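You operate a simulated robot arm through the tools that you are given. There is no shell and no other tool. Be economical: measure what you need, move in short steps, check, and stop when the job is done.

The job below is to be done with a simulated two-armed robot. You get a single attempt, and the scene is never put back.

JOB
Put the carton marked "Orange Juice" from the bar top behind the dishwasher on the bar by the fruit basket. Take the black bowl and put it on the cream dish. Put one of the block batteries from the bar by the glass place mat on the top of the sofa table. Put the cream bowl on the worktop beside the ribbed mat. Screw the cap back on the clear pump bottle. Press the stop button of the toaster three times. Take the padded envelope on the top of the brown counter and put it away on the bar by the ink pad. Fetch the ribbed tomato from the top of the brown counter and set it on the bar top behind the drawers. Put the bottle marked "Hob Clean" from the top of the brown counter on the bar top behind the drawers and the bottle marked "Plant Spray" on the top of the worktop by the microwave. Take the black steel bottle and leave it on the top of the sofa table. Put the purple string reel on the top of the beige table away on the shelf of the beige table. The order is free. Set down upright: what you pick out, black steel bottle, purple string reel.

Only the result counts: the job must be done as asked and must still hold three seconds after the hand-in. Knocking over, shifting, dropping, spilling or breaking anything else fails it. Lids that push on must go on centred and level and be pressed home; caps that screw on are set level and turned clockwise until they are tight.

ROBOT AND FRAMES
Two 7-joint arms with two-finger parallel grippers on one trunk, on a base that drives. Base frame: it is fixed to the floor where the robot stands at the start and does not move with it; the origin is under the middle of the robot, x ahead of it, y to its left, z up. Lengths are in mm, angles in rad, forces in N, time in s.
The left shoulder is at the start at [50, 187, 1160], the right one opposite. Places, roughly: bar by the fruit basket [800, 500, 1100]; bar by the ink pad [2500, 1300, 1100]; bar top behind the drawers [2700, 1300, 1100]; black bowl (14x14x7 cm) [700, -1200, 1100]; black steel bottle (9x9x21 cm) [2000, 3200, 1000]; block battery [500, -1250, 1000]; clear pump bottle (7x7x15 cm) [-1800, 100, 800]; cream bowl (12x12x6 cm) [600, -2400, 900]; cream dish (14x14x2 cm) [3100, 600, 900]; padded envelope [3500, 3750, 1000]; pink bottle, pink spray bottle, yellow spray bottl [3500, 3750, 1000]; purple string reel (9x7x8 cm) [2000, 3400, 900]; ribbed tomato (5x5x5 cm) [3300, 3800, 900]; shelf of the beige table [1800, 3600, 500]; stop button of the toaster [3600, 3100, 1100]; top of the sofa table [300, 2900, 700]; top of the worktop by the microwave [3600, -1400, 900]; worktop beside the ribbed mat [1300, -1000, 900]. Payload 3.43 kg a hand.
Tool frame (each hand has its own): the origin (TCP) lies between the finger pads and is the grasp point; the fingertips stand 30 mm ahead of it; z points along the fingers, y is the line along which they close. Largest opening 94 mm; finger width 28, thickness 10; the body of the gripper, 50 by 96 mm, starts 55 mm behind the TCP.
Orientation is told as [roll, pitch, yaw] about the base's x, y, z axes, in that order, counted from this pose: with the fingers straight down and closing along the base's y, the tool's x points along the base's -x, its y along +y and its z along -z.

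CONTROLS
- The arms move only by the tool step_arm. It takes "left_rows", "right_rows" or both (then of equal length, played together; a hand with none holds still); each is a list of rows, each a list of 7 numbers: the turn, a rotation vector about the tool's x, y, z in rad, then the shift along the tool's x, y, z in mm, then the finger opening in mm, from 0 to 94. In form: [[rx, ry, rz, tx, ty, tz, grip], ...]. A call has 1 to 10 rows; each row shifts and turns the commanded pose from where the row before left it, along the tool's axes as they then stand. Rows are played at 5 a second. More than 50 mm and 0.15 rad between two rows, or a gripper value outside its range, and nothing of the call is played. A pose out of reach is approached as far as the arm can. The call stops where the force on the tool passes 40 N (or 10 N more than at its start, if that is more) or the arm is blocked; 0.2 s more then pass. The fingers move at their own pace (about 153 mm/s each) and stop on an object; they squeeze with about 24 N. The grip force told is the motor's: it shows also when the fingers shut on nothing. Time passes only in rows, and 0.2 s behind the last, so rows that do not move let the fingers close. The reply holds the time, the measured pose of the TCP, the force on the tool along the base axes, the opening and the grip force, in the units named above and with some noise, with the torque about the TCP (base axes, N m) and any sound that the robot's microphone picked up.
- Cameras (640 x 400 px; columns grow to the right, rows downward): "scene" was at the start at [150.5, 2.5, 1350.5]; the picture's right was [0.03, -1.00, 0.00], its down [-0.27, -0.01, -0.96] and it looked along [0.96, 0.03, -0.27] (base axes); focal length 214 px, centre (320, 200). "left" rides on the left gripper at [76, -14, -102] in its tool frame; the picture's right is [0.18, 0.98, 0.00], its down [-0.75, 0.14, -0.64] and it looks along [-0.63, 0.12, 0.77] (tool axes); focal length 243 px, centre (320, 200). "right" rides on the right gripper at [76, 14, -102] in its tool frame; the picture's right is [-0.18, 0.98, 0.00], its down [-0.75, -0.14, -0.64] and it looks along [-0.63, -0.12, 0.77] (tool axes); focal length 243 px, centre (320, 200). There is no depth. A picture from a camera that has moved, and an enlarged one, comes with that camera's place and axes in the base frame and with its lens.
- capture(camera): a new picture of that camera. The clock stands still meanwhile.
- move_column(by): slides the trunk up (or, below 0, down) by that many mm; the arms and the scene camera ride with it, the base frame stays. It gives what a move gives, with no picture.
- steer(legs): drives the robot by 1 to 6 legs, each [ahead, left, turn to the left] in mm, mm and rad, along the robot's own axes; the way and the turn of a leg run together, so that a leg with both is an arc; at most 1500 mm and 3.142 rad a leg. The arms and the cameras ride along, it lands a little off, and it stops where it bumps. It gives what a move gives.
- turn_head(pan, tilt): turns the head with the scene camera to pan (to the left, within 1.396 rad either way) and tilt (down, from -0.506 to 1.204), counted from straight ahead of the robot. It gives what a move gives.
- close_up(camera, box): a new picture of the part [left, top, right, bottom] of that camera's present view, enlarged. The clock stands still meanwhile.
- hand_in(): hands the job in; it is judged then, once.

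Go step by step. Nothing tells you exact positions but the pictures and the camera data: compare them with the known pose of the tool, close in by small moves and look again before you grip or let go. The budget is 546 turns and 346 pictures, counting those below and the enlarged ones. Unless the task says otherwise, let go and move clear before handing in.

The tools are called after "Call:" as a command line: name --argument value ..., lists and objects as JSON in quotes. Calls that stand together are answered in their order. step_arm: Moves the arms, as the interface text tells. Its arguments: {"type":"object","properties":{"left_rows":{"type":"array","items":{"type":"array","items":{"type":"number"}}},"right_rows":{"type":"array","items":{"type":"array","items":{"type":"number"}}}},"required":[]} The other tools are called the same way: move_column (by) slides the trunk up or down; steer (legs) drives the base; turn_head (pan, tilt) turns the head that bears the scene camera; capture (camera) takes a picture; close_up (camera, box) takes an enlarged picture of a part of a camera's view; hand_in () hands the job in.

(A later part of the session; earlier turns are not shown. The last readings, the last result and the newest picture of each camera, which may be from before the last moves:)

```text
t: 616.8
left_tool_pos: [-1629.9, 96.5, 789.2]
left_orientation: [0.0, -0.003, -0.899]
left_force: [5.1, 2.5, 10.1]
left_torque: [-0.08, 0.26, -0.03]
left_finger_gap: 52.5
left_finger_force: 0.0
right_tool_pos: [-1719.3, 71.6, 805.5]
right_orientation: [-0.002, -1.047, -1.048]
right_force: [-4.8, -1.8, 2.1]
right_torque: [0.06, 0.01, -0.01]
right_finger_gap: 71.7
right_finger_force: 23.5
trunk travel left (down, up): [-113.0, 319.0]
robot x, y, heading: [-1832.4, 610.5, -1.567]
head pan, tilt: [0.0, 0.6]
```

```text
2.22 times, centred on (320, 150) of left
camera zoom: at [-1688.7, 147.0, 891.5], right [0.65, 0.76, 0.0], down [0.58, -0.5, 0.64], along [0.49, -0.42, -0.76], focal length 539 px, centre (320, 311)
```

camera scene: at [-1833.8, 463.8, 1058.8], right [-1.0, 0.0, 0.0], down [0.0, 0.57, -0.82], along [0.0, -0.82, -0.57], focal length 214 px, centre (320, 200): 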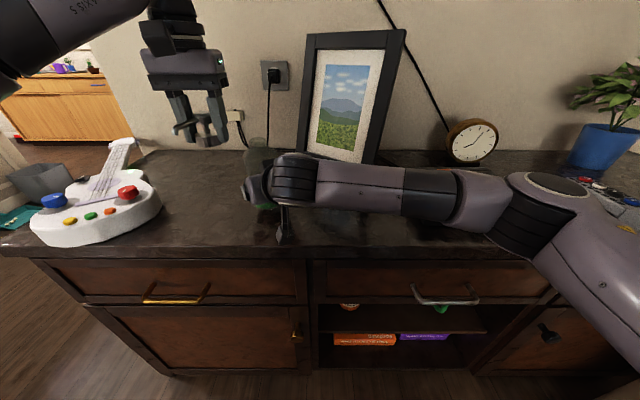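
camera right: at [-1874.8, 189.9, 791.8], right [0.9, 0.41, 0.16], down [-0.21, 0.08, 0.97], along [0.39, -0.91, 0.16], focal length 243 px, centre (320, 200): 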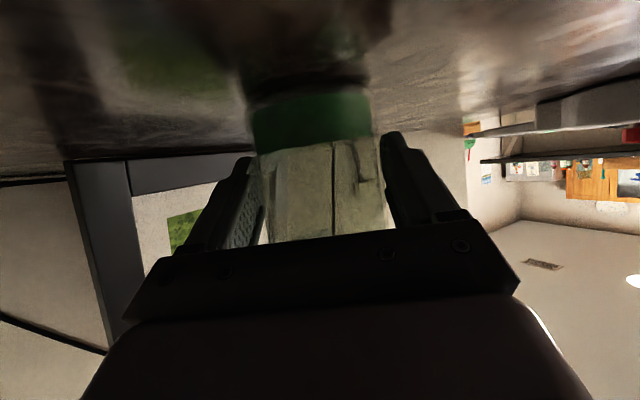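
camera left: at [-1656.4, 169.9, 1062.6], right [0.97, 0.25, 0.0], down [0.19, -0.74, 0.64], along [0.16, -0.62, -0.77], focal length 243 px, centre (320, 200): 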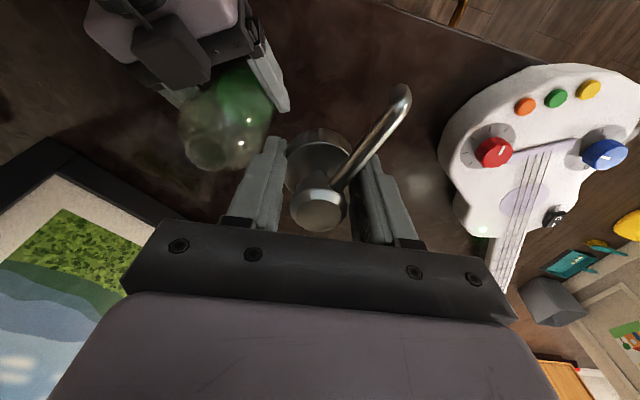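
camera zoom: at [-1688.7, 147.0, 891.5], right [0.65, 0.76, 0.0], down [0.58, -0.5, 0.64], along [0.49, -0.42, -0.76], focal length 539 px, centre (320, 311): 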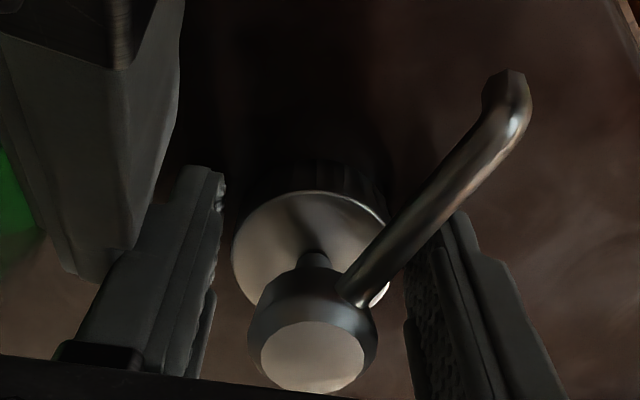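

Cap stands level again (the finger just touched the right hand). Re-grip it now.

Call:
step_arm --left_rows '[[0, 0, 0, 0, 0, 0, 45], [0, 0, 0, 0, 0, 0, 35], [0, 0, 0, 0, 0, 0, 35], [0, 0, 0, 0, 0, -20, 35], [0, 0, 0, 0, 0, -40, 35], [0, 0, 0, 0, 0, -45, 35], [0, 0, 0, 0, 0, -45, 35], [0, 0, 0, 0, 0, -27, 35], [0, 0, 0, 0, 0, 0, 35]]'

Call:
close_up --camera "scene" --box '[170, 80, 290, 170]'

Call:
close_up --camera "left" --box '[120, 40, 440, 240]'

```text
t: 618.8
left_tool_pos: [-1629.2, 96.6, 966.5]
left_orientation: [0.0, -0.002, -0.899]
left_force: [1.2, -0.3, -1.2]
left_torque: [0.01, -0.03, 0.04]
left_finger_gap: 41.4
left_finger_force: 23.8
right_tool_pos: [-1717.2, 73.0, 803.3]
right_orientation: [0.001, -1.048, -1.049]
right_force: [-0.2, 2.3, 3.6]
right_torque: [-0.03, -0.06, 0.02]
right_finger_gap: 71.7
right_finger_force: 24.2
trunk travel left (down, up): [-113.0, 319.0]
robot x, y, heading: [-1833.1, 611.5, -1.566]
head pan, tilt: [0.0, 0.6]
```

```text
4.44 times, centred on (230, 125) of scene
camera zoom: at [-1833.9, 464.5, 1058.9], right [-1.0, 0.0, 0.0], down [0.0, 0.56, -0.83], along [0.0, -0.83, -0.56], focal length 953 px, centre (720, 533)
```

zoom: 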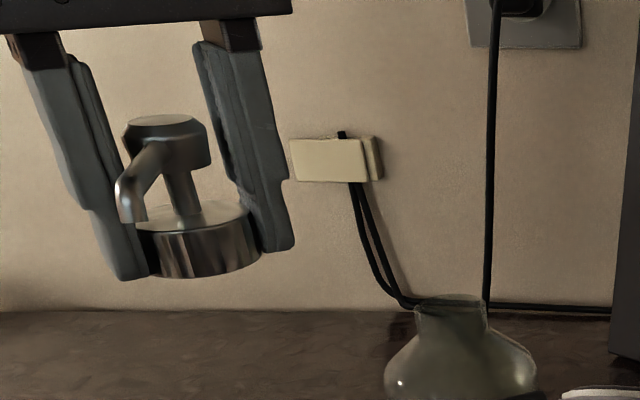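

```text
2.00 times, centred on (280, 140) of left
camera zoom: at [-1688.6, 147.9, 1068.4], right [0.66, 0.76, 0.0], down [0.58, -0.5, 0.64], along [0.49, -0.42, -0.77], focal length 485 px, centre (400, 320)
```

zoom: 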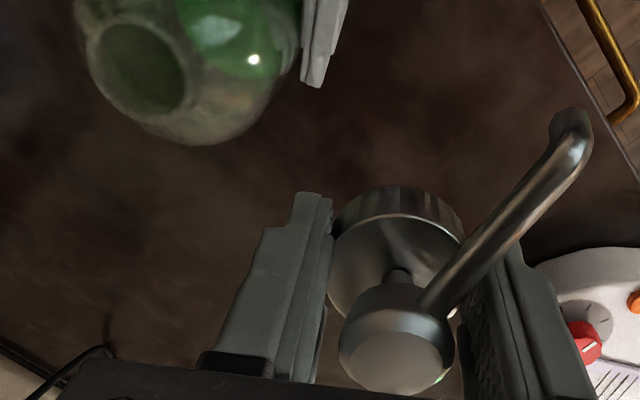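

Left-camera measurements proved right: the neck is now at [-1713, 63]. Moving the level cap there.

Call:
step_arm --left_rows '[[0, 0, 0, 12.5, -42.9, 0, 35], [0, 0, 0, 12.5, -42.9, 0, 35], [0, 0, 0, 0, 0, 0, 35]]'

Call:
close_up --camera "left" --box '[220, 40, 420, 220]'

Call:
close_up --camera "scene" --box '[205, 90, 295, 170]'

```text
t: 619.6
left_tool_pos: [-1714.1, 61.7, 967.5]
left_orientation: [0.003, -0.002, -0.9]
left_force: [0.4, -0.7, -0.3]
left_torque: [0.01, -0.01, -0.03]
left_finger_gap: 41.5
left_finger_force: 23.8
right_tool_pos: [-1717.6, 72.0, 804.8]
right_orientation: [0.001, -1.048, -1.049]
right_force: [-0.9, -0.4, 3.4]
right_torque: [-0.03, 0.01, 0.03]
right_finger_gap: 71.7
right_finger_force: 23.9
trunk travel left (down, up): [-113.0, 319.0]
robot x, y, heading: [-1833.2, 610.3, -1.571]
head pan, tilt: [0.0, 0.6]
```

```text
2.22 times, centred on (320, 130) of left
camera zoom: at [-1773.7, 112.8, 1068.7], right [0.66, 0.76, 0.0], down [0.58, -0.5, 0.64], along [0.49, -0.42, -0.76], focal length 539 px, centre (320, 356)
```

zoom: 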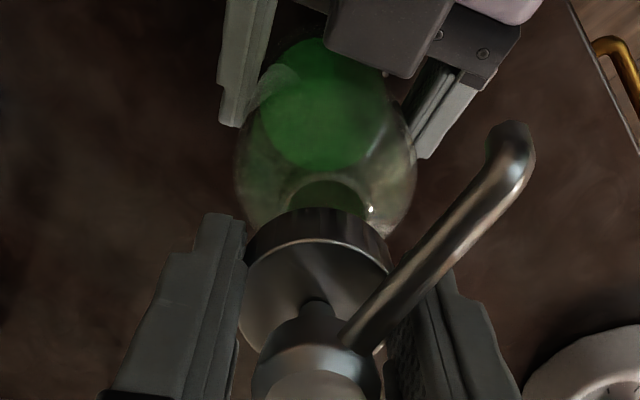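

```text
5.00 times, centred on (250, 130) of scene
camera zoom: at [-1834.0, 464.3, 1058.9], right [-1.0, 0.0, 0.0], down [0.0, 0.56, -0.83], along [0.0, -0.83, -0.56], focal length 1072 px, centre (670, 550)
```

zoom: 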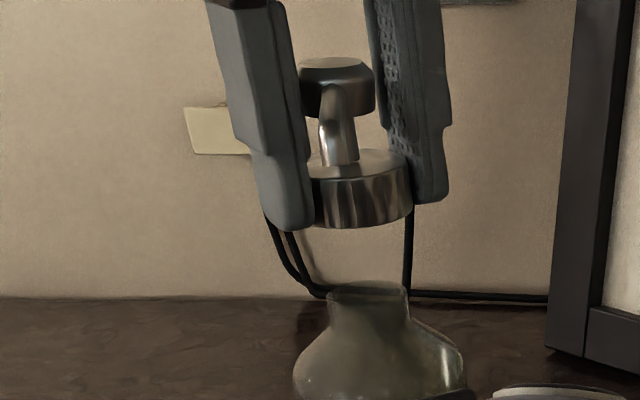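

Fine correction (+1.2, +1.5 mm) from both views, then lower.

Call:
step_arm --left_rows '[[0, 0, 0, 0.4, 1.8, 0, 35], [0, 0, 0, 0, 0, 15, 35], [0, 0, 0, 0, 0, 8, 35], [0, 0, 0, 0, 0, 0, 35]]'

Call:
step_arm --left_rows '[[0, 0, 0, 0, 0, 3, 35], [0, 0, 0, 0, 0, 0, 35]]'

Call:
step_arm --left_rows '[[0, 0, 0, 0, 0, 3, 35], [0, 0, 0, 0, 0, 0, 35]]'

Call:
step_arm --left_rows '[[0, 0, 0, 0, 0, 2, 35], [0, 0, 0, 0, 0, 0, 35]]'

Call:
close_up --camera "scene" --box '[215, 110, 285, 170]'

```text
t: 620.6
left_tool_pos: [-1712.9, 64.4, 941.9]
left_orientation: [0.002, -0.001, -0.898]
left_force: [0.9, -0.1, -0.5]
left_torque: [0.0, 0.0, 0.02]
left_finger_gap: 41.6
left_finger_force: 24.3
right_tool_pos: [-1717.8, 72.4, 805.3]
right_orientation: [0.003, -1.047, -1.049]
right_force: [-1.9, -0.6, 6.0]
right_torque: [-0.1, 0.04, 0.0]
right_finger_gap: 71.4
right_finger_force: 24.2
trunk travel left (down, up): [-113.0, 319.0]
robot x, y, heading: [-1834.4, 610.8, -1.57]
head pan, tilt: [0.0, 0.6]
```

```text
t: 621.2
left_tool_pos: [-1712.1, 64.7, 938.8]
left_orientation: [0.001, 0.0, -0.902]
left_force: [-0.1, -0.2, -0.8]
left_torque: [-0.01, -0.01, -0.01]
left_finger_gap: 41.3
left_finger_force: 23.7
right_tool_pos: [-1717.7, 70.6, 805.2]
right_orientation: [0.0, -1.048, -1.048]
right_force: [-2.0, -1.1, 4.2]
right_torque: [-0.05, -0.02, -0.03]
right_finger_gap: 71.4
right_finger_force: 23.9
trunk travel left (down, up): [-113.0, 319.0]
robot x, y, heading: [-1834.7, 612.7, -1.562]
head pan, tilt: [0.0, 0.6]
```

```text
t: 621.8
left_tool_pos: [-1713.5, 65.3, 936.4]
left_orientation: [0.001, -0.002, -0.9]
left_force: [0.1, 0.4, 5.1]
left_torque: [0.06, 0.05, 0.0]
left_finger_gap: 41.5
left_finger_force: 23.8
right_tool_pos: [-1719.0, 71.0, 804.9]
right_orientation: [0.001, -1.046, -1.05]
right_force: [-1.3, -3.2, 3.5]
right_torque: [-0.19, -0.11, -0.02]
right_finger_gap: 71.7
right_finger_force: 23.6
trunk travel left (down, up): [-113.0, 319.0]
robot x, y, heading: [-1830.9, 611.8, -1.569]
head pan, tilt: [0.0, 0.6]
```

```text
t: 622.4
left_tool_pos: [-1713.0, 64.7, 933.4]
left_orientation: [0.004, -0.003, -0.9]
left_force: [-1.2, 2.9, -1.4]
left_torque: [0.07, 0.01, -0.02]
left_finger_gap: 41.3
left_finger_force: 23.7
right_tool_pos: [-1717.3, 71.6, 805.0]
right_orientation: [0.002, -1.049, -1.047]
right_force: [-1.1, -3.3, 4.3]
right_torque: [0.22, 0.18, -0.01]
right_finger_gap: 71.6
right_finger_force: 24.2
trunk travel left (down, up): [-113.0, 319.0]
robot x, y, heading: [-1834.0, 611.5, -1.565]
head pan, tilt: [0.0, 0.6]
```

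```text
6.67 times, centred on (250, 140) of scene
camera zoom: at [-1834.1, 464.4, 1058.8], right [-1.0, 0.0, 0.0], down [0.0, 0.56, -0.83], along [0.0, -0.83, -0.56], focal length 1430 px, centre (787, 600)
```

zoom: 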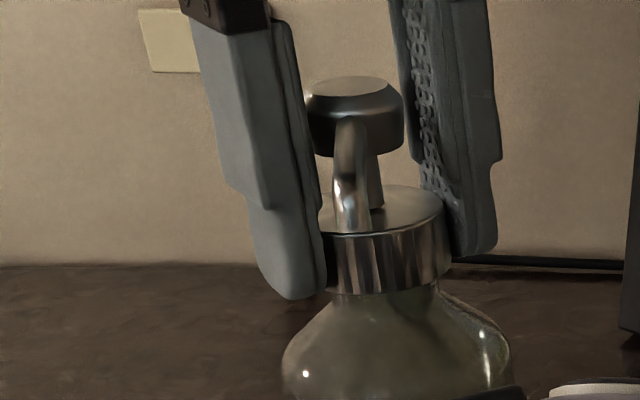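

The cap is level and slipping over the neck. Continue down gently until it seats on the thread.

Call:
step_arm --left_rows '[[0, 0, 0, 0, 0, 2, 35], [0, 0, 0, 0, 0, 0, 35]]'

Call:
step_arm --left_rows '[[0, 0, 0, 0, 0, 2, 35], [0, 0, 0, 0, 0, 0, 35]]'

Call:
step_arm --left_rows '[[0, 0, 0, 0, 0, 2, 35], [0, 0, 0, 0, 0, 0, 35]]'

Call:
close_up --camera "scene" --box '[215, 110, 285, 170]'

```text
t: 623.0
left_tool_pos: [-1713.6, 66.2, 932.6]
left_orientation: [-0.001, -0.002, -0.899]
left_force: [-1.6, 1.2, 0.7]
left_torque: [0.08, 0.05, 0.0]
left_finger_gap: 41.3
left_finger_force: 24.6
right_tool_pos: [-1718.4, 73.3, 805.6]
right_orientation: [0.002, -1.047, -1.049]
right_force: [-2.2, -1.9, 4.0]
right_torque: [0.02, 0.03, -0.08]
right_finger_gap: 71.8
right_finger_force: 23.5
trunk travel left (down, up): [-113.0, 319.0]
robot x, y, heading: [-1833.7, 610.8, -1.568]
head pan, tilt: [0.0, 0.6]
```

```text
t: 623.6
left_tool_pos: [-1713.5, 63.6, 930.3]
left_orientation: [-0.001, -0.001, -0.902]
left_force: [-2.1, 2.9, 2.1]
left_torque: [0.15, 0.09, -0.02]
left_finger_gap: 41.5
left_finger_force: 24.3
right_tool_pos: [-1717.1, 72.4, 805.0]
right_orientation: [0.0, -1.048, -1.049]
right_force: [1.1, -3.0, 3.0]
right_torque: [0.18, 0.13, -0.03]
right_finger_gap: 71.5
right_finger_force: 23.9
trunk travel left (down, up): [-113.0, 319.0]
robot x, y, heading: [-1835.5, 610.7, -1.567]
head pan, tilt: [0.0, 0.6]
```

```text
t: 624.2
left_tool_pos: [-1713.0, 64.9, 929.4]
left_orientation: [0.0, 0.0, -0.902]
left_force: [-4.4, 6.2, 4.0]
left_torque: [0.2, 0.16, -0.02]
left_finger_gap: 41.5
left_finger_force: 24.3
right_tool_pos: [-1717.0, 71.5, 805.0]
right_orientation: [0.002, -1.048, -1.049]
right_force: [4.0, -5.9, 2.0]
right_torque: [0.38, 0.18, -0.04]
right_finger_gap: 71.3
right_finger_force: 24.1
trunk travel left (down, up): [-113.0, 319.0]
robot x, y, heading: [-1834.9, 607.3, -1.568]
head pan, tilt: [0.0, 0.6]
```

```text
6.67 times, centred on (250, 140) of scene
camera zoom: at [-1834.1, 464.6, 1059.0], right [-1.0, 0.0, 0.0], down [0.0, 0.56, -0.83], along [0.0, -0.83, -0.56], focal length 1430 px, centre (787, 600)
```

zoom: 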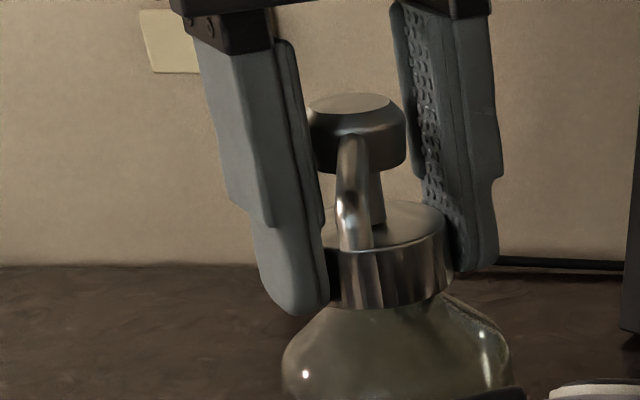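

Relieve the sideways force by 1.5 mm and continue.

Call:
step_arm --left_rows '[[0, 0, 0, 1.8, 0, 0, 35], [0, 0, 0, 0, 0, 0, 35]]'

Call:
step_arm --left_rows '[[0, 0, 0, 0.6, 0, 2, 35], [0, 0, 0, 0, 0, 0, 35]]'

Call:
step_arm --left_rows '[[0, 0, 0, 0, 0, 2, 35], [0, 0, 0, 0, 0, 0, 35]]'

```text
t: 624.8
left_tool_pos: [-1712.5, 66.0, 929.1]
left_orientation: [0.002, -0.003, -0.897]
left_force: [-0.9, -0.2, -1.0]
left_torque: [-0.03, 0.03, -0.01]
left_finger_gap: 41.5
left_finger_force: 23.9
right_tool_pos: [-1717.9, 71.6, 805.6]
right_orientation: [0.001, -1.046, -1.048]
right_force: [-2.6, 1.5, 3.3]
right_torque: [-0.16, 0.01, -0.02]
right_finger_gap: 71.6
right_finger_force: 23.7
trunk travel left (down, up): [-113.0, 319.0]
robot x, y, heading: [-1834.6, 611.5, -1.568]
head pan, tilt: [0.0, 0.6]
```

```text
t: 625.4
left_tool_pos: [-1714.3, 66.9, 926.8]
left_orientation: [0.002, -0.002, -0.899]
left_force: [-0.4, -0.2, -0.6]
left_torque: [0.02, 0.03, -0.02]
left_finger_gap: 41.5
left_finger_force: 23.9
right_tool_pos: [-1718.3, 72.6, 804.9]
right_orientation: [0.0, -1.046, -1.048]
right_force: [-1.5, 2.1, 3.6]
right_torque: [-0.07, -0.11, 0.0]
right_finger_gap: 71.5
right_finger_force: 24.1
trunk travel left (down, up): [-113.0, 319.0]
robot x, y, heading: [-1831.5, 609.5, -1.57]
head pan, tilt: [0.0, 0.6]
```

```text
t: 626.0
left_tool_pos: [-1714.2, 66.5, 924.4]
left_orientation: [-0.001, -0.003, -0.9]
left_force: [-2.2, -2.7, -0.6]
left_torque: [-0.2, 0.18, -0.02]
left_finger_gap: 41.1
left_finger_force: 24.6
right_tool_pos: [-1716.3, 72.4, 804.8]
right_orientation: [0.002, -1.047, -1.048]
right_force: [1.1, 3.8, 3.7]
right_torque: [-0.26, 0.01, -0.02]
right_finger_gap: 71.4
right_finger_force: 24.1
trunk travel left (down, up): [-113.0, 319.0]
robot x, y, heading: [-1830.3, 610.4, -1.568]
head pan, tilt: [0.0, 0.6]
```

Call:
step_arm --left_rows '[[0, 0, 0, -0.5, -0.3, 2, 35], [0, 0, 0, 0, 0, 0, 35]]'

Call:
step_arm --left_rows '[[0, 0, 0, 0, 0, 2, 35], [0, 0, 0, 0, 0, 0, 35]]'

Call:
close_up --camera "scene" --box '[215, 110, 285, 170]'

```text
t: 626.6
left_tool_pos: [-1713.7, 65.9, 924.2]
left_orientation: [-0.001, -0.001, -0.9]
left_force: [-5.3, 1.6, 3.2]
left_torque: [0.05, 0.12, 0.0]
left_finger_gap: 41.5
left_finger_force: 24.3
right_tool_pos: [-1717.5, 72.6, 805.2]
right_orientation: [0.001, -1.048, -1.048]
right_force: [5.1, -1.3, 1.7]
right_torque: [0.13, 0.18, 0.07]
right_finger_gap: 71.4
right_finger_force: 24.0
trunk travel left (down, up): [-113.0, 319.0]
robot x, y, heading: [-1834.6, 610.1, -1.566]
head pan, tilt: [0.0, 0.6]
```

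```text
t: 627.2
left_tool_pos: [-1713.9, 66.6, 923.9]
left_orientation: [-0.003, -0.006, -0.902]
left_force: [-8.1, -0.5, 20.8]
left_torque: [-0.03, 0.12, -0.03]
left_finger_gap: 41.3
left_finger_force: 24.0
right_tool_pos: [-1717.9, 73.4, 806.5]
right_orientation: [0.0, -1.047, -1.047]
right_force: [9.7, -4.1, -3.4]
right_torque: [-0.11, 0.14, 0.01]
right_finger_gap: 71.4
right_finger_force: 24.3
trunk travel left (down, up): [-113.0, 319.0]
robot x, y, heading: [-1830.9, 609.8, -1.572]
head pan, tilt: [0.0, 0.6]
```

```text
6.67 times, centred on (250, 140) of scene
camera zoom: at [-1834.1, 465.0, 1059.2], right [-1.0, 0.0, 0.0], down [0.0, 0.56, -0.83], along [0.0, -0.83, -0.56], focal length 1430 px, centre (787, 600)
```

zoom: 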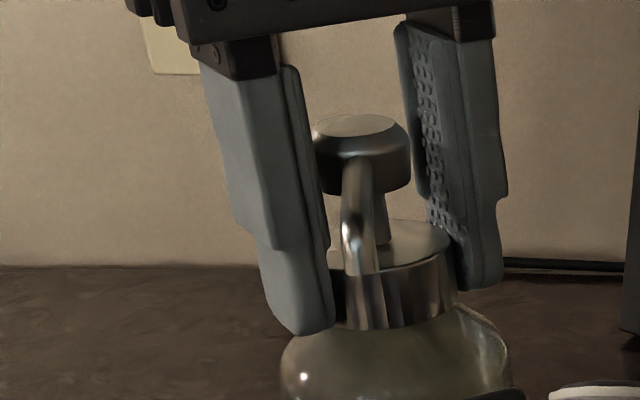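

Seated on the thread (vertical contact, level). Ease the side force, then begin turning clockwise.

Call:
step_arm --left_rows '[[0, 0, 0, 0.7, -1, -0.5, 35], [0, 0, 0, 0, 0, 0, 35]]'

Call:
step_arm --left_rows '[[0, 0, 0.12, 0, 0, 0, 35], [0, 0, 0.12, 0, 0, 0, 35], [0, 0, 0.12, 0, 0, 0, 35], [0, 0, 0, 0, 0, 0, 35]]'

Call:
close_up --camera "left" --box '[220, 40, 420, 220]'

```text
t: 627.8
left_tool_pos: [-1714.1, 65.9, 923.9]
left_orientation: [0.0, -0.006, -0.898]
left_force: [-4.3, -1.5, 21.2]
left_torque: [-0.2, 0.13, -0.02]
left_finger_gap: 41.3
left_finger_force: 24.5
right_tool_pos: [-1718.4, 72.9, 804.2]
right_orientation: [0.001, -1.048, -1.048]
right_force: [7.8, -1.8, -3.7]
right_torque: [0.02, -0.27, 0.02]
right_finger_gap: 71.4
right_finger_force: 23.8
trunk travel left (down, up): [-113.0, 319.0]
robot x, y, heading: [-1834.7, 609.6, -1.57]
head pan, tilt: [0.0, 0.6]
```

```text
t: 628.8
left_tool_pos: [-1712.4, 65.9, 923.3]
left_orientation: [0.002, -0.004, -1.261]
left_force: [0.5, 6.4, 18.3]
left_torque: [0.19, -0.16, 0.01]
left_finger_gap: 41.0
left_finger_force: 24.4
right_tool_pos: [-1717.6, 72.2, 805.5]
right_orientation: [-0.001, -1.048, -1.046]
right_force: [1.4, 0.1, -5.2]
right_torque: [0.4, 0.02, 0.1]
right_finger_gap: 71.2
right_finger_force: 23.6
trunk travel left (down, up): [-113.0, 319.0]
robot x, y, heading: [-1830.5, 609.1, -1.568]
head pan, tilt: [0.0, 0.6]
```

```text
2.22 times, centred on (320, 130) of left
camera zoom: at [-1750.6, 134.7, 1024.6], right [0.88, 0.47, 0.0], down [0.36, -0.67, 0.64], along [0.31, -0.57, -0.76], focal length 539 px, centre (320, 356)
```

zoom: 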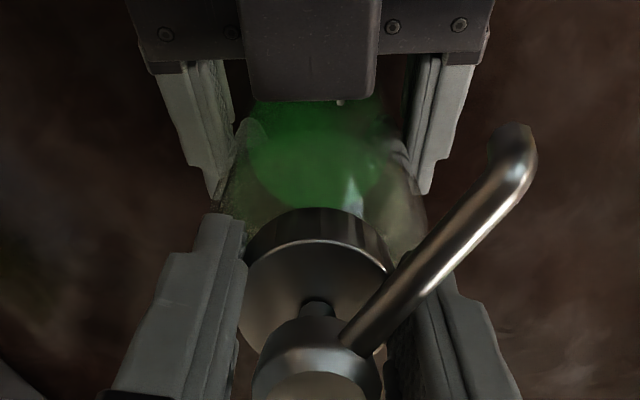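

Turning smoothly. Continue clockwise with a slight follow-down.

Call:
step_arm --left_rows '[[0, 0, 0.12, 0.8, 0, 0.1, 35], [0, 0, 0.12, 0, 0, 0.1, 35], [0, 0, 0.12, 0, 0, 0.1, 35], [0, 0, 0.12, 0, 0, 0.1, 35], [0, 0, 0.12, 0, 0, 0.1, 35], [0, 0, 0, 0, 0, 0, 35]]'

Call:
step_arm --left_rows '[[0, 0, 0.12, 0, 0, 0.1, 35], [0, 0, 0.12, 0, 0, 0.1, 35], [0, 0, 0.12, 0, 0, 0.1, 35], [0, 0, 0.12, 0, 0, 0.1, 35], [0, 0, 0.12, 0, 0, 0.1, 35], [0, 0, 0, 0, 0, 0, 35]]'

```text
t: 630.2
left_tool_pos: [-1714.0, 65.8, 922.7]
left_orientation: [0.007, -0.008, -1.857]
left_force: [19.0, -5.6, 23.2]
left_torque: [-0.26, -0.8, 0.06]
left_finger_gap: 41.6
left_finger_force: 24.1
right_tool_pos: [-1718.1, 72.7, 806.1]
right_orientation: [-0.002, -1.048, -1.048]
right_force: [-18.4, 11.4, -3.6]
right_torque: [-0.27, -0.67, -0.26]
right_finger_gap: 71.6
right_finger_force: 23.5
trunk travel left (down, up): [-113.0, 319.0]
robot x, y, heading: [-1834.8, 608.2, -1.567]
head pan, tilt: [0.0, 0.6]
```

```text
t: 631.0
left_tool_pos: [-1715.0, 76.7, 921.2]
left_orientation: [0.018, -0.02, -2.208]
left_force: [2.2, -0.9, 8.8]
left_torque: [-0.1, -0.44, 0.04]
left_finger_gap: 41.6
left_finger_force: 23.9
left hand out of reach, approached as far as the arm can: row 3, 4
right_tool_pos: [-1716.9, 73.3, 808.5]
right_orientation: [-0.004, -1.052, -1.042]
right_force: [-2.9, 4.9, 6.0]
right_torque: [0.32, 0.3, -0.06]
right_finger_gap: 72.6
right_finger_force: 23.9
trunk travel left (down, up): [-113.0, 319.0]
robot x, y, heading: [-1833.0, 608.0, -1.566]
head pan, tilt: [0.0, 0.6]
stopped in row 4 (left hand): the force on the tool passed its limit (the readings are from after the stop); the commanded pose is now the measured one
```

The left wrist reached its limit and nudged things. Checking the state.

Call:
close_up --camera "scene" --box '[205, 100, 305, 190]'

Call:
capture --camera "left"

```text
4.44 times, centred on (255, 145) of scene
camera zoom: at [-1834.2, 465.0, 1058.8], right [-1.0, 0.0, 0.0], down [0.0, 0.56, -0.83], along [0.0, -0.83, -0.56], focal length 953 px, centre (609, 444)
```

zoom: 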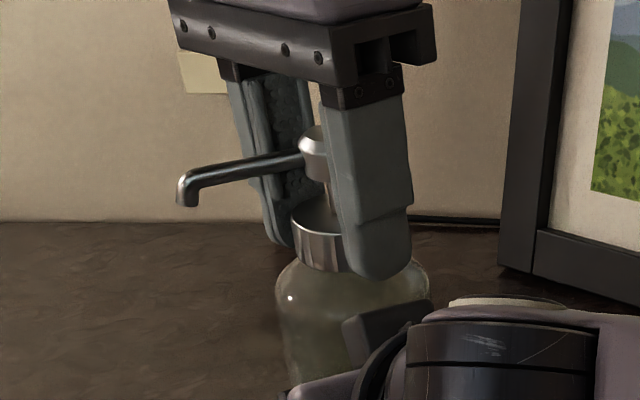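

```text
72 pictures are left
camera left: at [-1681.2, 148.7, 1022.2], right [0.9, -0.44, 0.01], down [-0.34, -0.67, 0.66], along [-0.28, -0.6, -0.75], focal length 243 px, centre (320, 200)
```

left: 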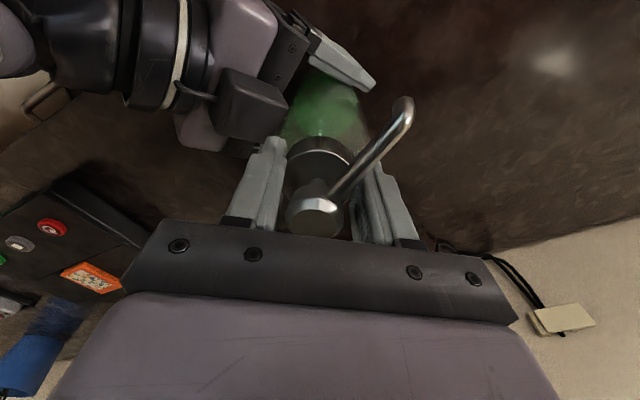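

The cap is on and has turned about 1.3 rad. I'll release, raise above the spout, turn the wrist back counter-clockwise, and re-grip.

Call:
step_arm --left_rows '[[0, 0, 0, 0, 0, 0, 50], [0, 0, 0, 0, 0, 0, 64], [0, 0, 0, 0, 0, 0, 64], [0, 0, 0, 0, 0, -20, 64], [0, 0, 0, 0, 0, -45, 64], [0, 0, 0, 0, 0, 0, 64]]'

Call:
close_up --camera "scene" --box '[205, 100, 305, 190]'

Call:
step_arm --left_rows '[[0, 0, -0.15, 0, 0, 0, 64], [0, 0, -0.15, 0, 0, 0, 64], [0, 0, -0.15, 0, 0, 0, 64], [0, 0, -0.15, 0, 0, 0, 64], [0, 0, -0.15, 0, 0, 0, 64], [0, 0, -0.15, 0, 0, 0, 64], [0, 0, -0.15, 0, 0, 0, 64], [0, 0, -0.15, 0, 0, 0, 64], [0, 0, -0.15, 0, 0, 0, 64], [0, 0, -0.15, 0, 0, 0, 64]]'

Call:
step_arm --left_rows '[[0, 0, -0.15, 0, 0, 0, 64], [0, 0, -0.15, 0, 0, 0, 64], [0, 0, -0.15, 0, 0, 0, 64], [0, 0, 0, 0, 0, 0, 64]]'

Call:
capture --camera "left"

```text
t: 632.4
left_tool_pos: [-1717.6, 98.6, 975.5]
left_orientation: [0.014, -0.016, -2.207]
left_force: [-0.1, 0.0, 0.0]
left_torque: [0.0, -0.01, -0.03]
left_finger_gap: 64.1
left_finger_force: 0.0
left hand out of reach, approached as far as the arm can: row 4, 5
right_tool_pos: [-1717.5, 71.2, 806.1]
right_orientation: [-0.005, -1.052, -1.041]
right_force: [1.9, 0.3, 11.6]
right_torque: [0.29, 0.11, -0.03]
right_finger_gap: 72.4
right_finger_force: 24.9
trunk travel left (down, up): [-113.0, 319.0]
robot x, y, heading: [-1833.8, 608.3, -1.569]
head pan, tilt: [0.0, 0.6]
```

```text
4.44 times, centred on (255, 145) of scene
camera zoom: at [-1834.0, 464.7, 1059.0], right [-1.0, 0.0, 0.0], down [0.0, 0.56, -0.83], along [0.0, -0.83, -0.56], focal length 953 px, centre (609, 444)
```

zoom: 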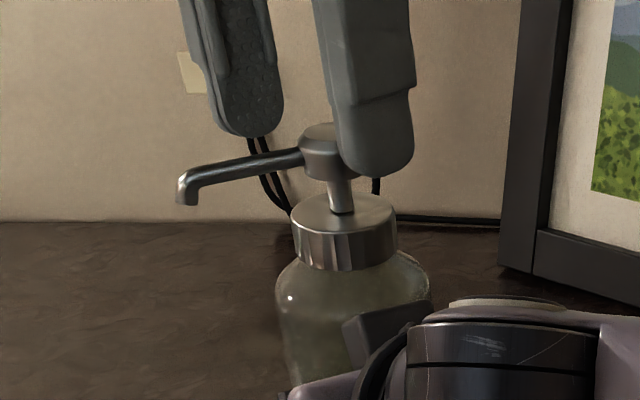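

```text
t: 634.6
left_tool_pos: [-1718.2, 99.7, 976.0]
left_orientation: [-0.017, -0.015, -0.708]
left_force: [0.4, -0.3, -0.7]
left_torque: [0.0, 0.01, -0.01]
left_finger_gap: 63.9
left_finger_force: 0.1
right_tool_pos: [-1717.8, 71.9, 806.2]
right_orientation: [-0.005, -1.052, -1.04]
right_force: [2.5, -1.3, 14.0]
right_torque: [0.21, 0.06, -0.05]
right_finger_gap: 72.5
right_finger_force: 24.0
trunk travel left (down, up): [-113.0, 319.0]
robot x, y, heading: [-1836.0, 613.3, -1.568]
head pan, tilt: [0.0, 0.6]
```

```text
t: 635.6
left_tool_pos: [-1717.2, 99.9, 977.2]
left_orientation: [-0.02, -0.007, -0.257]
left_force: [-0.1, 1.0, 0.1]
left_torque: [-0.01, -0.01, 0.04]
left_finger_gap: 63.8
left_finger_force: 0.1
right_tool_pos: [-1716.1, 73.3, 806.6]
right_orientation: [-0.005, -1.05, -1.041]
right_force: [2.4, 1.4, 10.3]
right_torque: [0.28, -0.04, -0.09]
right_finger_gap: 72.1
right_finger_force: 24.0
trunk travel left (down, up): [-113.0, 319.0]
robot x, y, heading: [-1828.9, 613.4, -1.571]
head pan, tilt: [0.0, 0.6]
```

```text
70 pictures are left
camera left: at [-1794.6, 106.8, 1078.0], right [0.07, 1.0, -0.02], down [0.76, -0.04, 0.64], along [0.64, -0.06, -0.76], focal length 243 px, centre (320, 200)
```

left: 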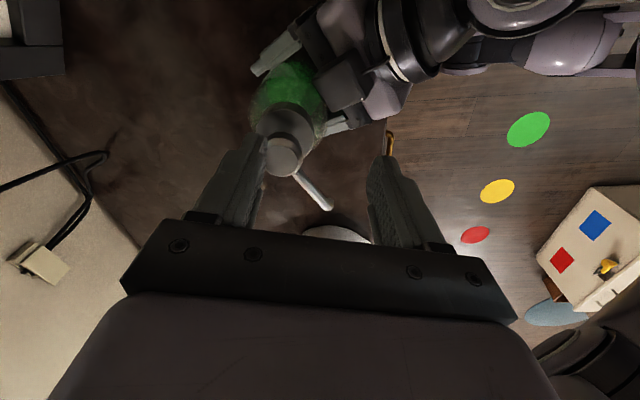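

The cap sits level on the bottle. Turning a bit further and moving over the cap's axis at [-1718, 73].

Call:
step_arm --left_rows '[[0, 0, -0.15, 0, 0, -3, 70], [0, 0, 0, 0, -9, 0, 70], [0, 0, 0, 0, -9, 0, 70], [0, 0, 0, 0, -9, 0, 70], [0, 0, 0, 0, 0, 0, 70]]'

Call:
capture --camera "left"

```text
t: 636.8
left_tool_pos: [-1719.4, 73.3, 981.2]
left_orientation: [-0.02, -0.006, -0.11]
left_force: [0.0, -0.3, 0.4]
left_torque: [-0.03, -0.04, 0.03]
left_finger_gap: 69.9
left_finger_force: 0.0
right_tool_pos: [-1715.8, 73.2, 806.9]
right_orientation: [-0.002, -1.049, -1.041]
right_force: [2.5, 3.4, 9.1]
right_torque: [0.36, 0.01, -0.1]
right_finger_gap: 72.3
right_finger_force: 23.8
trunk travel left (down, up): [-113.0, 319.0]
robot x, y, heading: [-1833.9, 612.5, -1.564]
head pan, tilt: [0.0, 0.6]
```

```text
69 pictures are left
camera left: at [-1796.3, 68.7, 1082.1], right [-0.08, 1.0, -0.02], down [0.76, 0.07, 0.64], along [0.64, 0.03, -0.77], focal length 243 px, centre (320, 200)
```

left: 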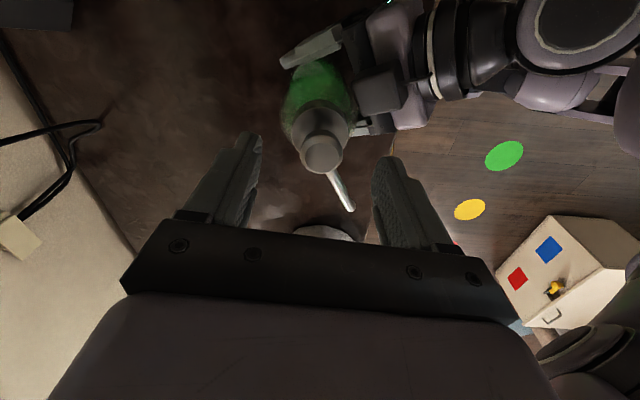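

Call:
step_arm --left_rows '[[-0.02, 0, 0, 0, -1, 10, 70], [0, 0, 0, 0, 0, 20, 70], [0, 0, 0, 0, 0, 15, 70], [0, 0, 0, 0, 0, 10, 70], [0, 0, 0, 0, 0, 0, 70]]'

Call:
capture --camera "left"

Call:
close_up --camera "scene" --box '[205, 100, 305, 190]'

```text
t: 638.0
left_tool_pos: [-1719.4, 71.4, 925.7]
left_orientation: [-0.002, -0.005, -0.11]
left_force: [-0.7, 0.5, 0.8]
left_torque: [0.02, 0.02, 0.02]
left_finger_gap: 70.1
left_finger_force: 0.2
right_tool_pos: [-1717.5, 73.2, 805.5]
right_orientation: [-0.006, -1.051, -1.041]
right_force: [0.2, 4.0, 6.8]
right_torque: [0.35, 0.07, -0.1]
right_finger_gap: 72.0
right_finger_force: 23.4
trunk travel left (down, up): [-113.0, 319.0]
robot x, y, heading: [-1833.5, 611.0, -1.572]
head pan, tilt: [0.0, 0.6]
```

```text
68 pictures are left
camera left: at [-1796.7, 65.6, 1026.3], right [-0.07, 1.0, 0.0], down [0.76, 0.06, 0.65], along [0.64, 0.05, -0.76], focal length 243 px, centre (320, 200)
```

left: 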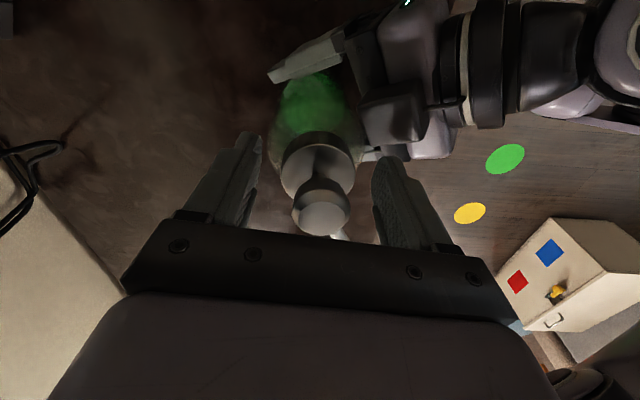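

```text
4.44 times, centred on (255, 145) of scene
camera zoom: at [-1834.0, 464.5, 1058.9], right [-1.0, 0.0, 0.0], down [0.0, 0.56, -0.83], along [0.0, -0.83, -0.56], focal length 953 px, centre (609, 444)
```

zoom: 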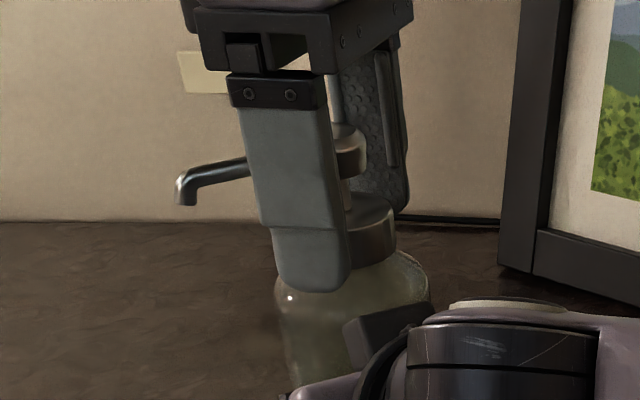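

Aligned. Grip and turn clockwise again in stages.

Call:
step_arm --left_rows '[[0, 0, 0, 0, 0, 2, 60], [0, 0, 0, 0, 0, 0, 35], [0, 0, 0, 0, 0, 0, 35], [0, 0, 0, 0, 0, 0, 35]]'

Call:
step_arm --left_rows '[[0, 0, 0.12, 0, 0, 0.1, 35], [0, 0, 0.12, 0, 0, 0.1, 35], [0, 0, 0.12, 0, 0, 0.1, 35], [0, 0, 0.12, 0, 0, 0.1, 35], [0, 0, 0, 0, 0, 0, 35]]'

Call:
step_arm --left_rows '[[0, 0, 0.12, 0, 0, 0.1, 35], [0, 0, 0.12, 0, 0, 0.1, 35], [0, 0, 0.12, 0, 0, 0.1, 35], [0, 0, 0.12, 0, 0, 0.1, 35], [0, 0, 0, 0, 0, 0, 35]]'

```text
t: 639.0
left_tool_pos: [-1719.8, 70.0, 922.0]
left_orientation: [-0.001, -0.006, -0.111]
left_force: [0.2, 1.5, 0.1]
left_torque: [-0.09, 0.0, -0.01]
left_finger_gap: 41.8
left_finger_force: 23.5
right_tool_pos: [-1718.2, 72.3, 805.5]
right_orientation: [-0.004, -1.05, -1.042]
right_force: [0.2, 1.4, 4.1]
right_torque: [0.51, -0.04, -0.07]
right_finger_gap: 72.1
right_finger_force: 24.7
trunk travel left (down, up): [-113.0, 319.0]
robot x, y, heading: [-1832.0, 612.4, -1.564]
head pan, tilt: [0.0, 0.6]
```

```text
t: 640.2
left_tool_pos: [-1720.0, 70.1, 921.9]
left_orientation: [0.001, -0.005, -0.591]
left_force: [6.1, 5.3, 6.8]
left_torque: [0.2, -0.44, 0.03]
left_finger_gap: 41.8
left_finger_force: 23.5
right_tool_pos: [-1718.5, 72.2, 806.2]
right_orientation: [-0.003, -1.047, -1.043]
right_force: [-4.0, -7.2, 0.6]
right_torque: [0.56, -0.33, -0.07]
right_finger_gap: 72.1
right_finger_force: 24.2
trunk travel left (down, up): [-113.0, 319.0]
robot x, y, heading: [-1833.9, 611.6, -1.568]
head pan, tilt: [0.0, 0.6]
```

```text
t: 641.4
left_tool_pos: [-1720.4, 70.8, 922.2]
left_orientation: [0.004, -0.005, -1.071]
left_force: [13.3, 3.7, 16.8]
left_torque: [0.24, -0.58, 0.03]
left_finger_gap: 41.8
left_finger_force: 24.3
right_tool_pos: [-1719.3, 71.1, 806.4]
right_orientation: [-0.008, -1.05, -1.043]
right_force: [-13.4, -9.8, -4.5]
right_torque: [0.16, -0.58, 0.02]
right_finger_gap: 72.2
right_finger_force: 24.5
trunk travel left (down, up): [-113.0, 319.0]
robot x, y, heading: [-1832.7, 612.6, -1.569]
head pan, tilt: [0.0, 0.6]
```

Call:
step_arm --left_rows '[[0, 0, 0, -0.3, 1.6, 0, 35], [0, 0, 0.12, 0, 0, 0, 35], [0, 0, 0.12, 0, 0, 0, 35], [0, 0, 0.12, 0, 0, 0, 35], [0, 0, 0.12, 0, 0, 0, 35], [0, 0, 0, 0, 0, 0, 35]]'

Call:
step_arm --left_rows '[[0, 0, 0.1, 0, 0, 0.1, 35], [0, 0, 0.1, 0, 0, 0.1, 35], [0, 0, 0.1, 0, 0, 0.1, 35], [0, 0, 0, 0, 0, 0, 35]]'

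Call:
close_up --camera "scene" --box '[205, 100, 305, 190]'

```text
t: 642.8
left_tool_pos: [-1718.1, 71.2, 921.0]
left_orientation: [0.006, 0.0, -1.552]
left_force: [13.4, 1.6, 9.7]
left_torque: [0.28, -0.79, 0.14]
left_finger_gap: 42.1
left_finger_force: 24.2
right_tool_pos: [-1717.4, 73.7, 806.4]
right_orientation: [-0.003, -1.049, -1.043]
right_force: [-18.1, -2.1, -4.0]
right_torque: [0.0, -0.41, -0.16]
right_finger_gap: 72.4
right_finger_force: 23.6
trunk travel left (down, up): [-113.0, 319.0]
robot x, y, heading: [-1832.5, 614.8, -1.566]
head pan, tilt: [0.0, 0.6]
```

```text
t: 643.8
left_tool_pos: [-1717.6, 70.9, 922.1]
left_orientation: [0.007, -0.001, -1.85]
left_force: [18.5, 1.0, 14.4]
left_torque: [0.12, -1.26, 0.28]
left_finger_gap: 42.4
left_finger_force: 23.8
right_tool_pos: [-1717.9, 71.6, 805.1]
right_orientation: [-0.006, -1.049, -1.043]
right_force: [-15.4, -3.1, -5.9]
right_torque: [-0.04, -0.72, -0.29]
right_finger_gap: 72.6
right_finger_force: 24.0
trunk travel left (down, up): [-113.0, 319.0]
robot x, y, heading: [-1828.6, 612.4, -1.563]
head pan, tilt: [0.0, 0.6]
```

```text
4.44 times, centred on (255, 145) of scene
camera zoom: at [-1833.9, 464.3, 1059.0], right [-1.0, 0.0, 0.0], down [0.0, 0.56, -0.83], along [0.0, -0.83, -0.56], focal length 953 px, centre (609, 444)
```

zoom: 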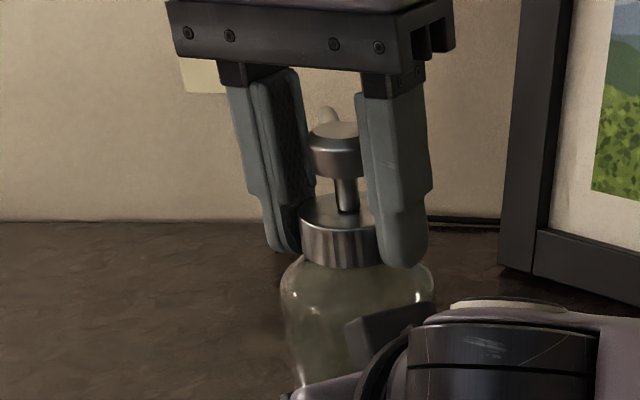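

Resisting torque is building (0.28 N·m). Relieve the side load and turn a little more to see whether it's tight.

Call:
step_arm --left_rows '[[0, 0, 0, 0.6, 2, 0, 35], [0, 0, 0, 0, 0, 0, 35]]'

Call:
step_arm --left_rows '[[0, 0, 0.08, 0, 0, 0, 35], [0, 0, 0.08, 0, 0, 0, 35], [0, 0, 0, 0, 0, 0, 35]]'

```text
t: 644.4
left_tool_pos: [-1717.4, 72.8, 922.5]
left_orientation: [0.004, -0.002, -1.855]
left_force: [10.4, 1.7, 16.2]
left_torque: [-0.12, -0.94, 0.16]
left_finger_gap: 42.2
left_finger_force: 24.0
right_tool_pos: [-1717.6, 73.0, 805.8]
right_orientation: [-0.006, -1.049, -1.039]
right_force: [-11.3, -6.2, -7.1]
right_torque: [0.17, 0.1, -0.07]
right_finger_gap: 72.4
right_finger_force: 23.7
trunk travel left (down, up): [-113.0, 319.0]
robot x, y, heading: [-1832.6, 608.3, -1.57]
head pan, tilt: [0.0, 0.6]
```

```text
t: 645.2
left_tool_pos: [-1716.9, 69.9, 921.5]
left_orientation: [0.007, -0.001, -2.011]
left_force: [10.6, -4.2, 14.3]
left_torque: [-0.26, -0.82, 0.24]
left_finger_gap: 42.1
left_finger_force: 24.0
right_tool_pos: [-1718.4, 73.1, 805.7]
right_orientation: [-0.006, -1.05, -1.041]
right_force: [-11.8, -0.6, -5.4]
right_torque: [-0.12, -0.1, -0.15]
right_finger_gap: 72.5
right_finger_force: 24.2
trunk travel left (down, up): [-113.0, 319.0]
robot x, y, heading: [-1835.2, 609.2, -1.568]
head pan, tilt: [0.0, 0.6]
```

About 3.2 rad turned so far and the cap has sunk about 2.4 mm; not yet tight. Next re-grip cycle.

Call:
step_arm --left_rows '[[0, 0, 0, 0, 0, 0, 52], [0, 0, 0, 0, 0, 0, 66], [0, 0, 0, 0, 0, -20, 66], [0, 0, 0, 0, 0, -38, 66], [0, 0, -0.12, 0, 0, 0, 66], [0, 0, -0.15, 0, 0, 0, 66], [0, 0, -0.15, 0, 0, 0, 66], [0, 0, -0.15, 0, 0, 0, 66], [0, 0, -0.15, 0, 0, 0, 66], [0, 0, -0.15, 0, 0, 0, 66]]'

Call:
step_arm --left_rows '[[0, 0, -0.15, 0, 0, 0, 66], [0, 0, -0.15, 0, 0, 0, 66], [0, 0, -0.15, 0, 0, 0, 66], [0, 0, -0.15, 0, 0, 0, 66], [0, 0, 0, 0, 0, 0, 66]]'

Call:
capture --camera "left"

```text
t: 647.4
left_tool_pos: [-1716.8, 74.1, 976.7]
left_orientation: [0.003, -0.002, -1.137]
left_force: [-0.4, 0.3, 0.6]
left_torque: [-0.01, -0.01, -0.01]
left_finger_gap: 66.1
left_finger_force: 0.1
left hand out of reach, approached as far as the arm can: row 4
right_tool_pos: [-1717.7, 71.5, 806.3]
right_orientation: [-0.004, -1.051, -1.043]
right_force: [1.2, -1.0, 0.3]
right_torque: [0.01, 0.01, 0.01]
right_finger_gap: 72.5
right_finger_force: 24.1
trunk travel left (down, up): [-113.0, 319.0]
robot x, y, heading: [-1830.8, 610.5, -1.562]
head pan, tilt: [0.0, 0.6]
```

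```text
t: 648.6
left_tool_pos: [-1715.6, 74.0, 977.6]
left_orientation: [0.003, -0.004, -0.54]
left_force: [-0.2, -0.3, -0.5]
left_torque: [-0.05, -0.01, 0.02]
left_finger_gap: 65.9
left_finger_force: 0.1
right_tool_pos: [-1716.9, 73.1, 806.8]
right_orientation: [-0.004, -1.05, -1.042]
right_force: [1.2, -1.0, 1.7]
right_torque: [0.02, 0.06, -0.03]
right_finger_gap: 72.6
right_finger_force: 24.2
trunk travel left (down, up): [-113.0, 319.0]
robot x, y, heading: [-1834.8, 608.6, -1.567]
head pan, tilt: [0.0, 0.6]
```

```text
65 pictures are left
camera left: at [-1789.8, 101.0, 1078.8], right [0.35, 0.94, 0.0], down [0.72, -0.27, 0.65], along [0.61, -0.22, -0.76], focal length 243 px, centre (320, 200)
```

left: 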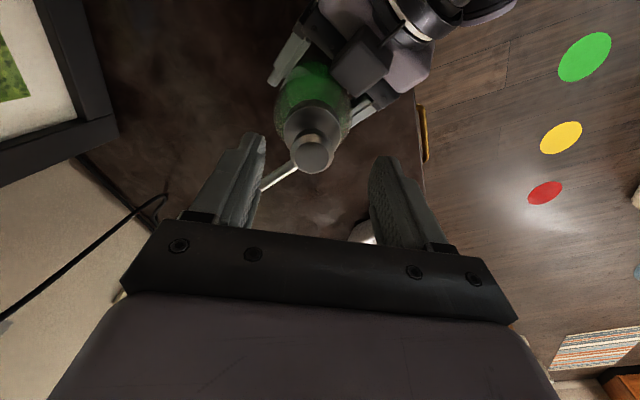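

Call:
step_arm --left_rows '[[0, 0, 0.12, 0, 0, 0, 70], [0, 0, 0, 0, -3.8, 10, 70], [0, 0, 0, 0, 0, 20, 70], [0, 0, 0, 0, 0, 15, 70], [0, 0, 0, 0, 0, 9, 70], [0, 0, 0, 0, 0, 0, 70], [0, 0, 0, 0, 0, 0, 35], [0, 0, 0, 0, 0, 0, 35], [0, 0, 0, 0, 0, 0, 35]]'

Call:
step_arm --left_rows '[[0, 0, 0.12, 0, 0, 0.1, 35], [0, 0, 0.12, 0, 0, 0.1, 35], [0, 0, 0.12, 0, 0, 0.1, 35], [0, 0, 0.12, 0, 0, 0.1, 35], [0, 0, 0, 0, 0, 0, 35]]'

Call:
step_arm --left_rows '[[0, 0, 0.12, 0, 0, 0.1, 35], [0, 0, 0.12, 0, 0, 0.1, 35], [0, 0, 0.12, 0, 0, 0.1, 35], [0, 0, 0, 0, 0, 0, 35]]'

```text
t: 650.6
left_tool_pos: [-1719.6, 68.7, 922.6]
left_orientation: [0.002, -0.004, -0.661]
left_force: [-1.1, -0.5, -0.5]
left_torque: [-0.09, 0.12, -0.01]
left_finger_gap: 41.9
left_finger_force: 23.7
right_tool_pos: [-1716.6, 72.1, 806.6]
right_orientation: [-0.005, -1.05, -1.041]
right_force: [1.1, 1.5, 2.0]
right_torque: [0.1, 0.21, -0.02]
right_finger_gap: 72.5
right_finger_force: 23.7
trunk travel left (down, up): [-113.0, 319.0]
robot x, y, heading: [-1833.4, 611.4, -1.569]
head pan, tilt: [0.0, 0.6]
```

```text
t: 651.8
left_tool_pos: [-1717.5, 70.8, 923.0]
left_orientation: [0.005, 0.001, -1.142]
left_force: [8.2, -0.5, 1.3]
left_torque: [0.02, -0.4, 0.44]
left_finger_gap: 41.7
left_finger_force: 23.6
right_tool_pos: [-1718.4, 72.0, 805.5]
right_orientation: [-0.004, -1.049, -1.045]
right_force: [-9.8, 0.9, -0.1]
right_torque: [0.18, -0.47, -0.47]
right_finger_gap: 72.0
right_finger_force: 23.8
trunk travel left (down, up): [-113.0, 319.0]
robot x, y, heading: [-1836.2, 611.8, -1.566]
head pan, tilt: [0.0, 0.6]
```

```text
t: 652.8
left_tool_pos: [-1718.8, 70.8, 922.6]
left_orientation: [0.008, 0.0, -1.499]
left_force: [20.6, 0.9, 15.0]
left_torque: [0.09, -1.09, 0.44]
left_finger_gap: 42.0
left_finger_force: 23.8
right_tool_pos: [-1719.7, 71.1, 805.6]
right_orientation: [-0.006, -1.047, -1.05]
right_force: [-22.8, -2.4, -6.7]
right_torque: [0.28, -1.17, -0.45]
right_finger_gap: 70.6
right_finger_force: 24.5
trunk travel left (down, up): [-113.0, 319.0]
robot x, y, heading: [-1834.0, 610.1, -1.571]
head pan, tilt: [0.0, 0.6]
```

Torque jumped to 0.44 N·m and stays there – the cap seems tight and the fingers slip. Checking the spout direction.

Call:
capture --camera "left"

Call:
close_up --camera "scene" --box '[205, 100, 305, 190]'

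```text
64 pictures are left
camera left: at [-1738.5, 146.2, 1025.2], right [0.97, 0.25, 0.01], down [0.19, -0.74, 0.64], along [0.17, -0.62, -0.76], focal length 243 px, centre (320, 200)
```

left: 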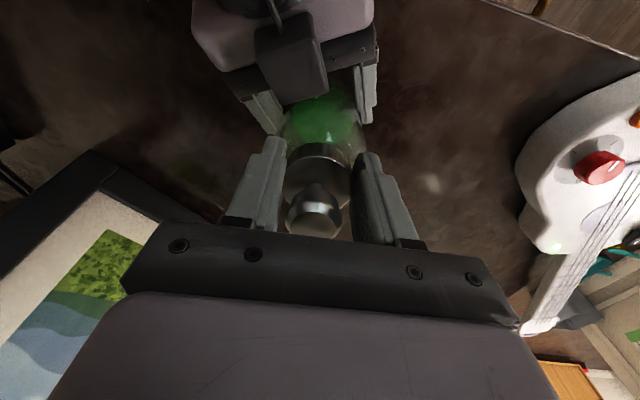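

```text
4.44 times, centred on (255, 145) of scene
camera zoom: at [-1834.1, 464.4, 1059.0], right [-1.0, 0.0, 0.0], down [0.0, 0.56, -0.83], along [0.0, -0.83, -0.56], focal length 953 px, centre (609, 444)
```

zoom: 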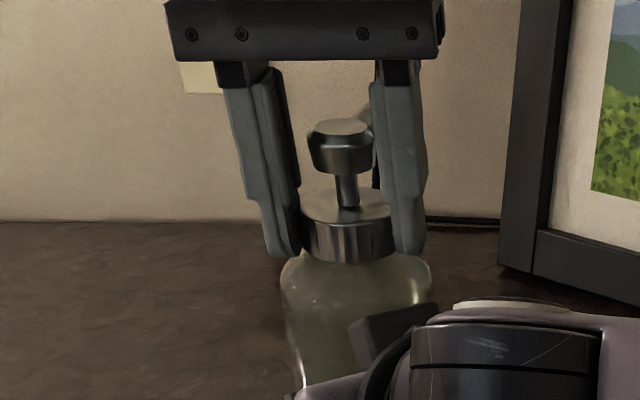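

The spout moved only about 0.4 rad while the hand turned 0.84, so the cap is being held by its thread. One more firm turn with the side load relieved to confirm.

Call:
step_arm --left_rows '[[0, 0, 0, 0, 2.5, -0.5, 35], [0, 0, 0.1, 0, 0, 0, 35], [0, 0, 0.1, 0, 0, 0, 35], [0, 0, 0.1, 0, 0, 0, 35], [0, 0, 0.1, 0, 0, 0, 35], [0, 0, 0, 0, 0, 0, 35]]'

Call:
close_up --camera "scene" --box '[205, 100, 305, 190]'

```text
t: 654.2
left_tool_pos: [-1714.0, 69.4, 923.0]
left_orientation: [0.011, -0.002, -1.899]
left_force: [23.0, -2.3, 21.9]
left_torque: [-0.35, -1.06, 0.71]
left_finger_gap: 42.0
left_finger_force: 24.3
right_tool_pos: [-1720.9, 71.0, 804.6]
right_orientation: [-0.01, -1.049, -1.044]
right_force: [-27.5, -0.2, -8.8]
right_torque: [-0.02, -0.95, -0.72]
right_finger_gap: 69.6
right_finger_force: 23.5
trunk travel left (down, up): [-113.0, 319.0]
robot x, y, heading: [-1834.7, 608.4, -1.567]
head pan, tilt: [0.0, 0.6]
```

```text
4.44 times, centred on (255, 145) of scene
camera zoom: at [-1834.4, 464.6, 1059.1], right [-1.0, 0.0, 0.0], down [0.0, 0.56, -0.83], along [0.0, -0.83, -0.56], focal length 953 px, centre (609, 444)
```

zoom: 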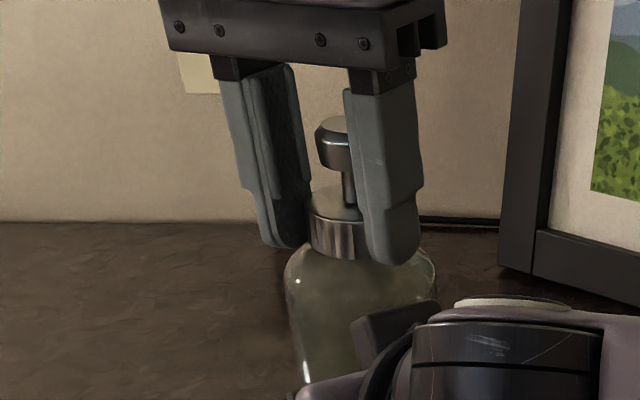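

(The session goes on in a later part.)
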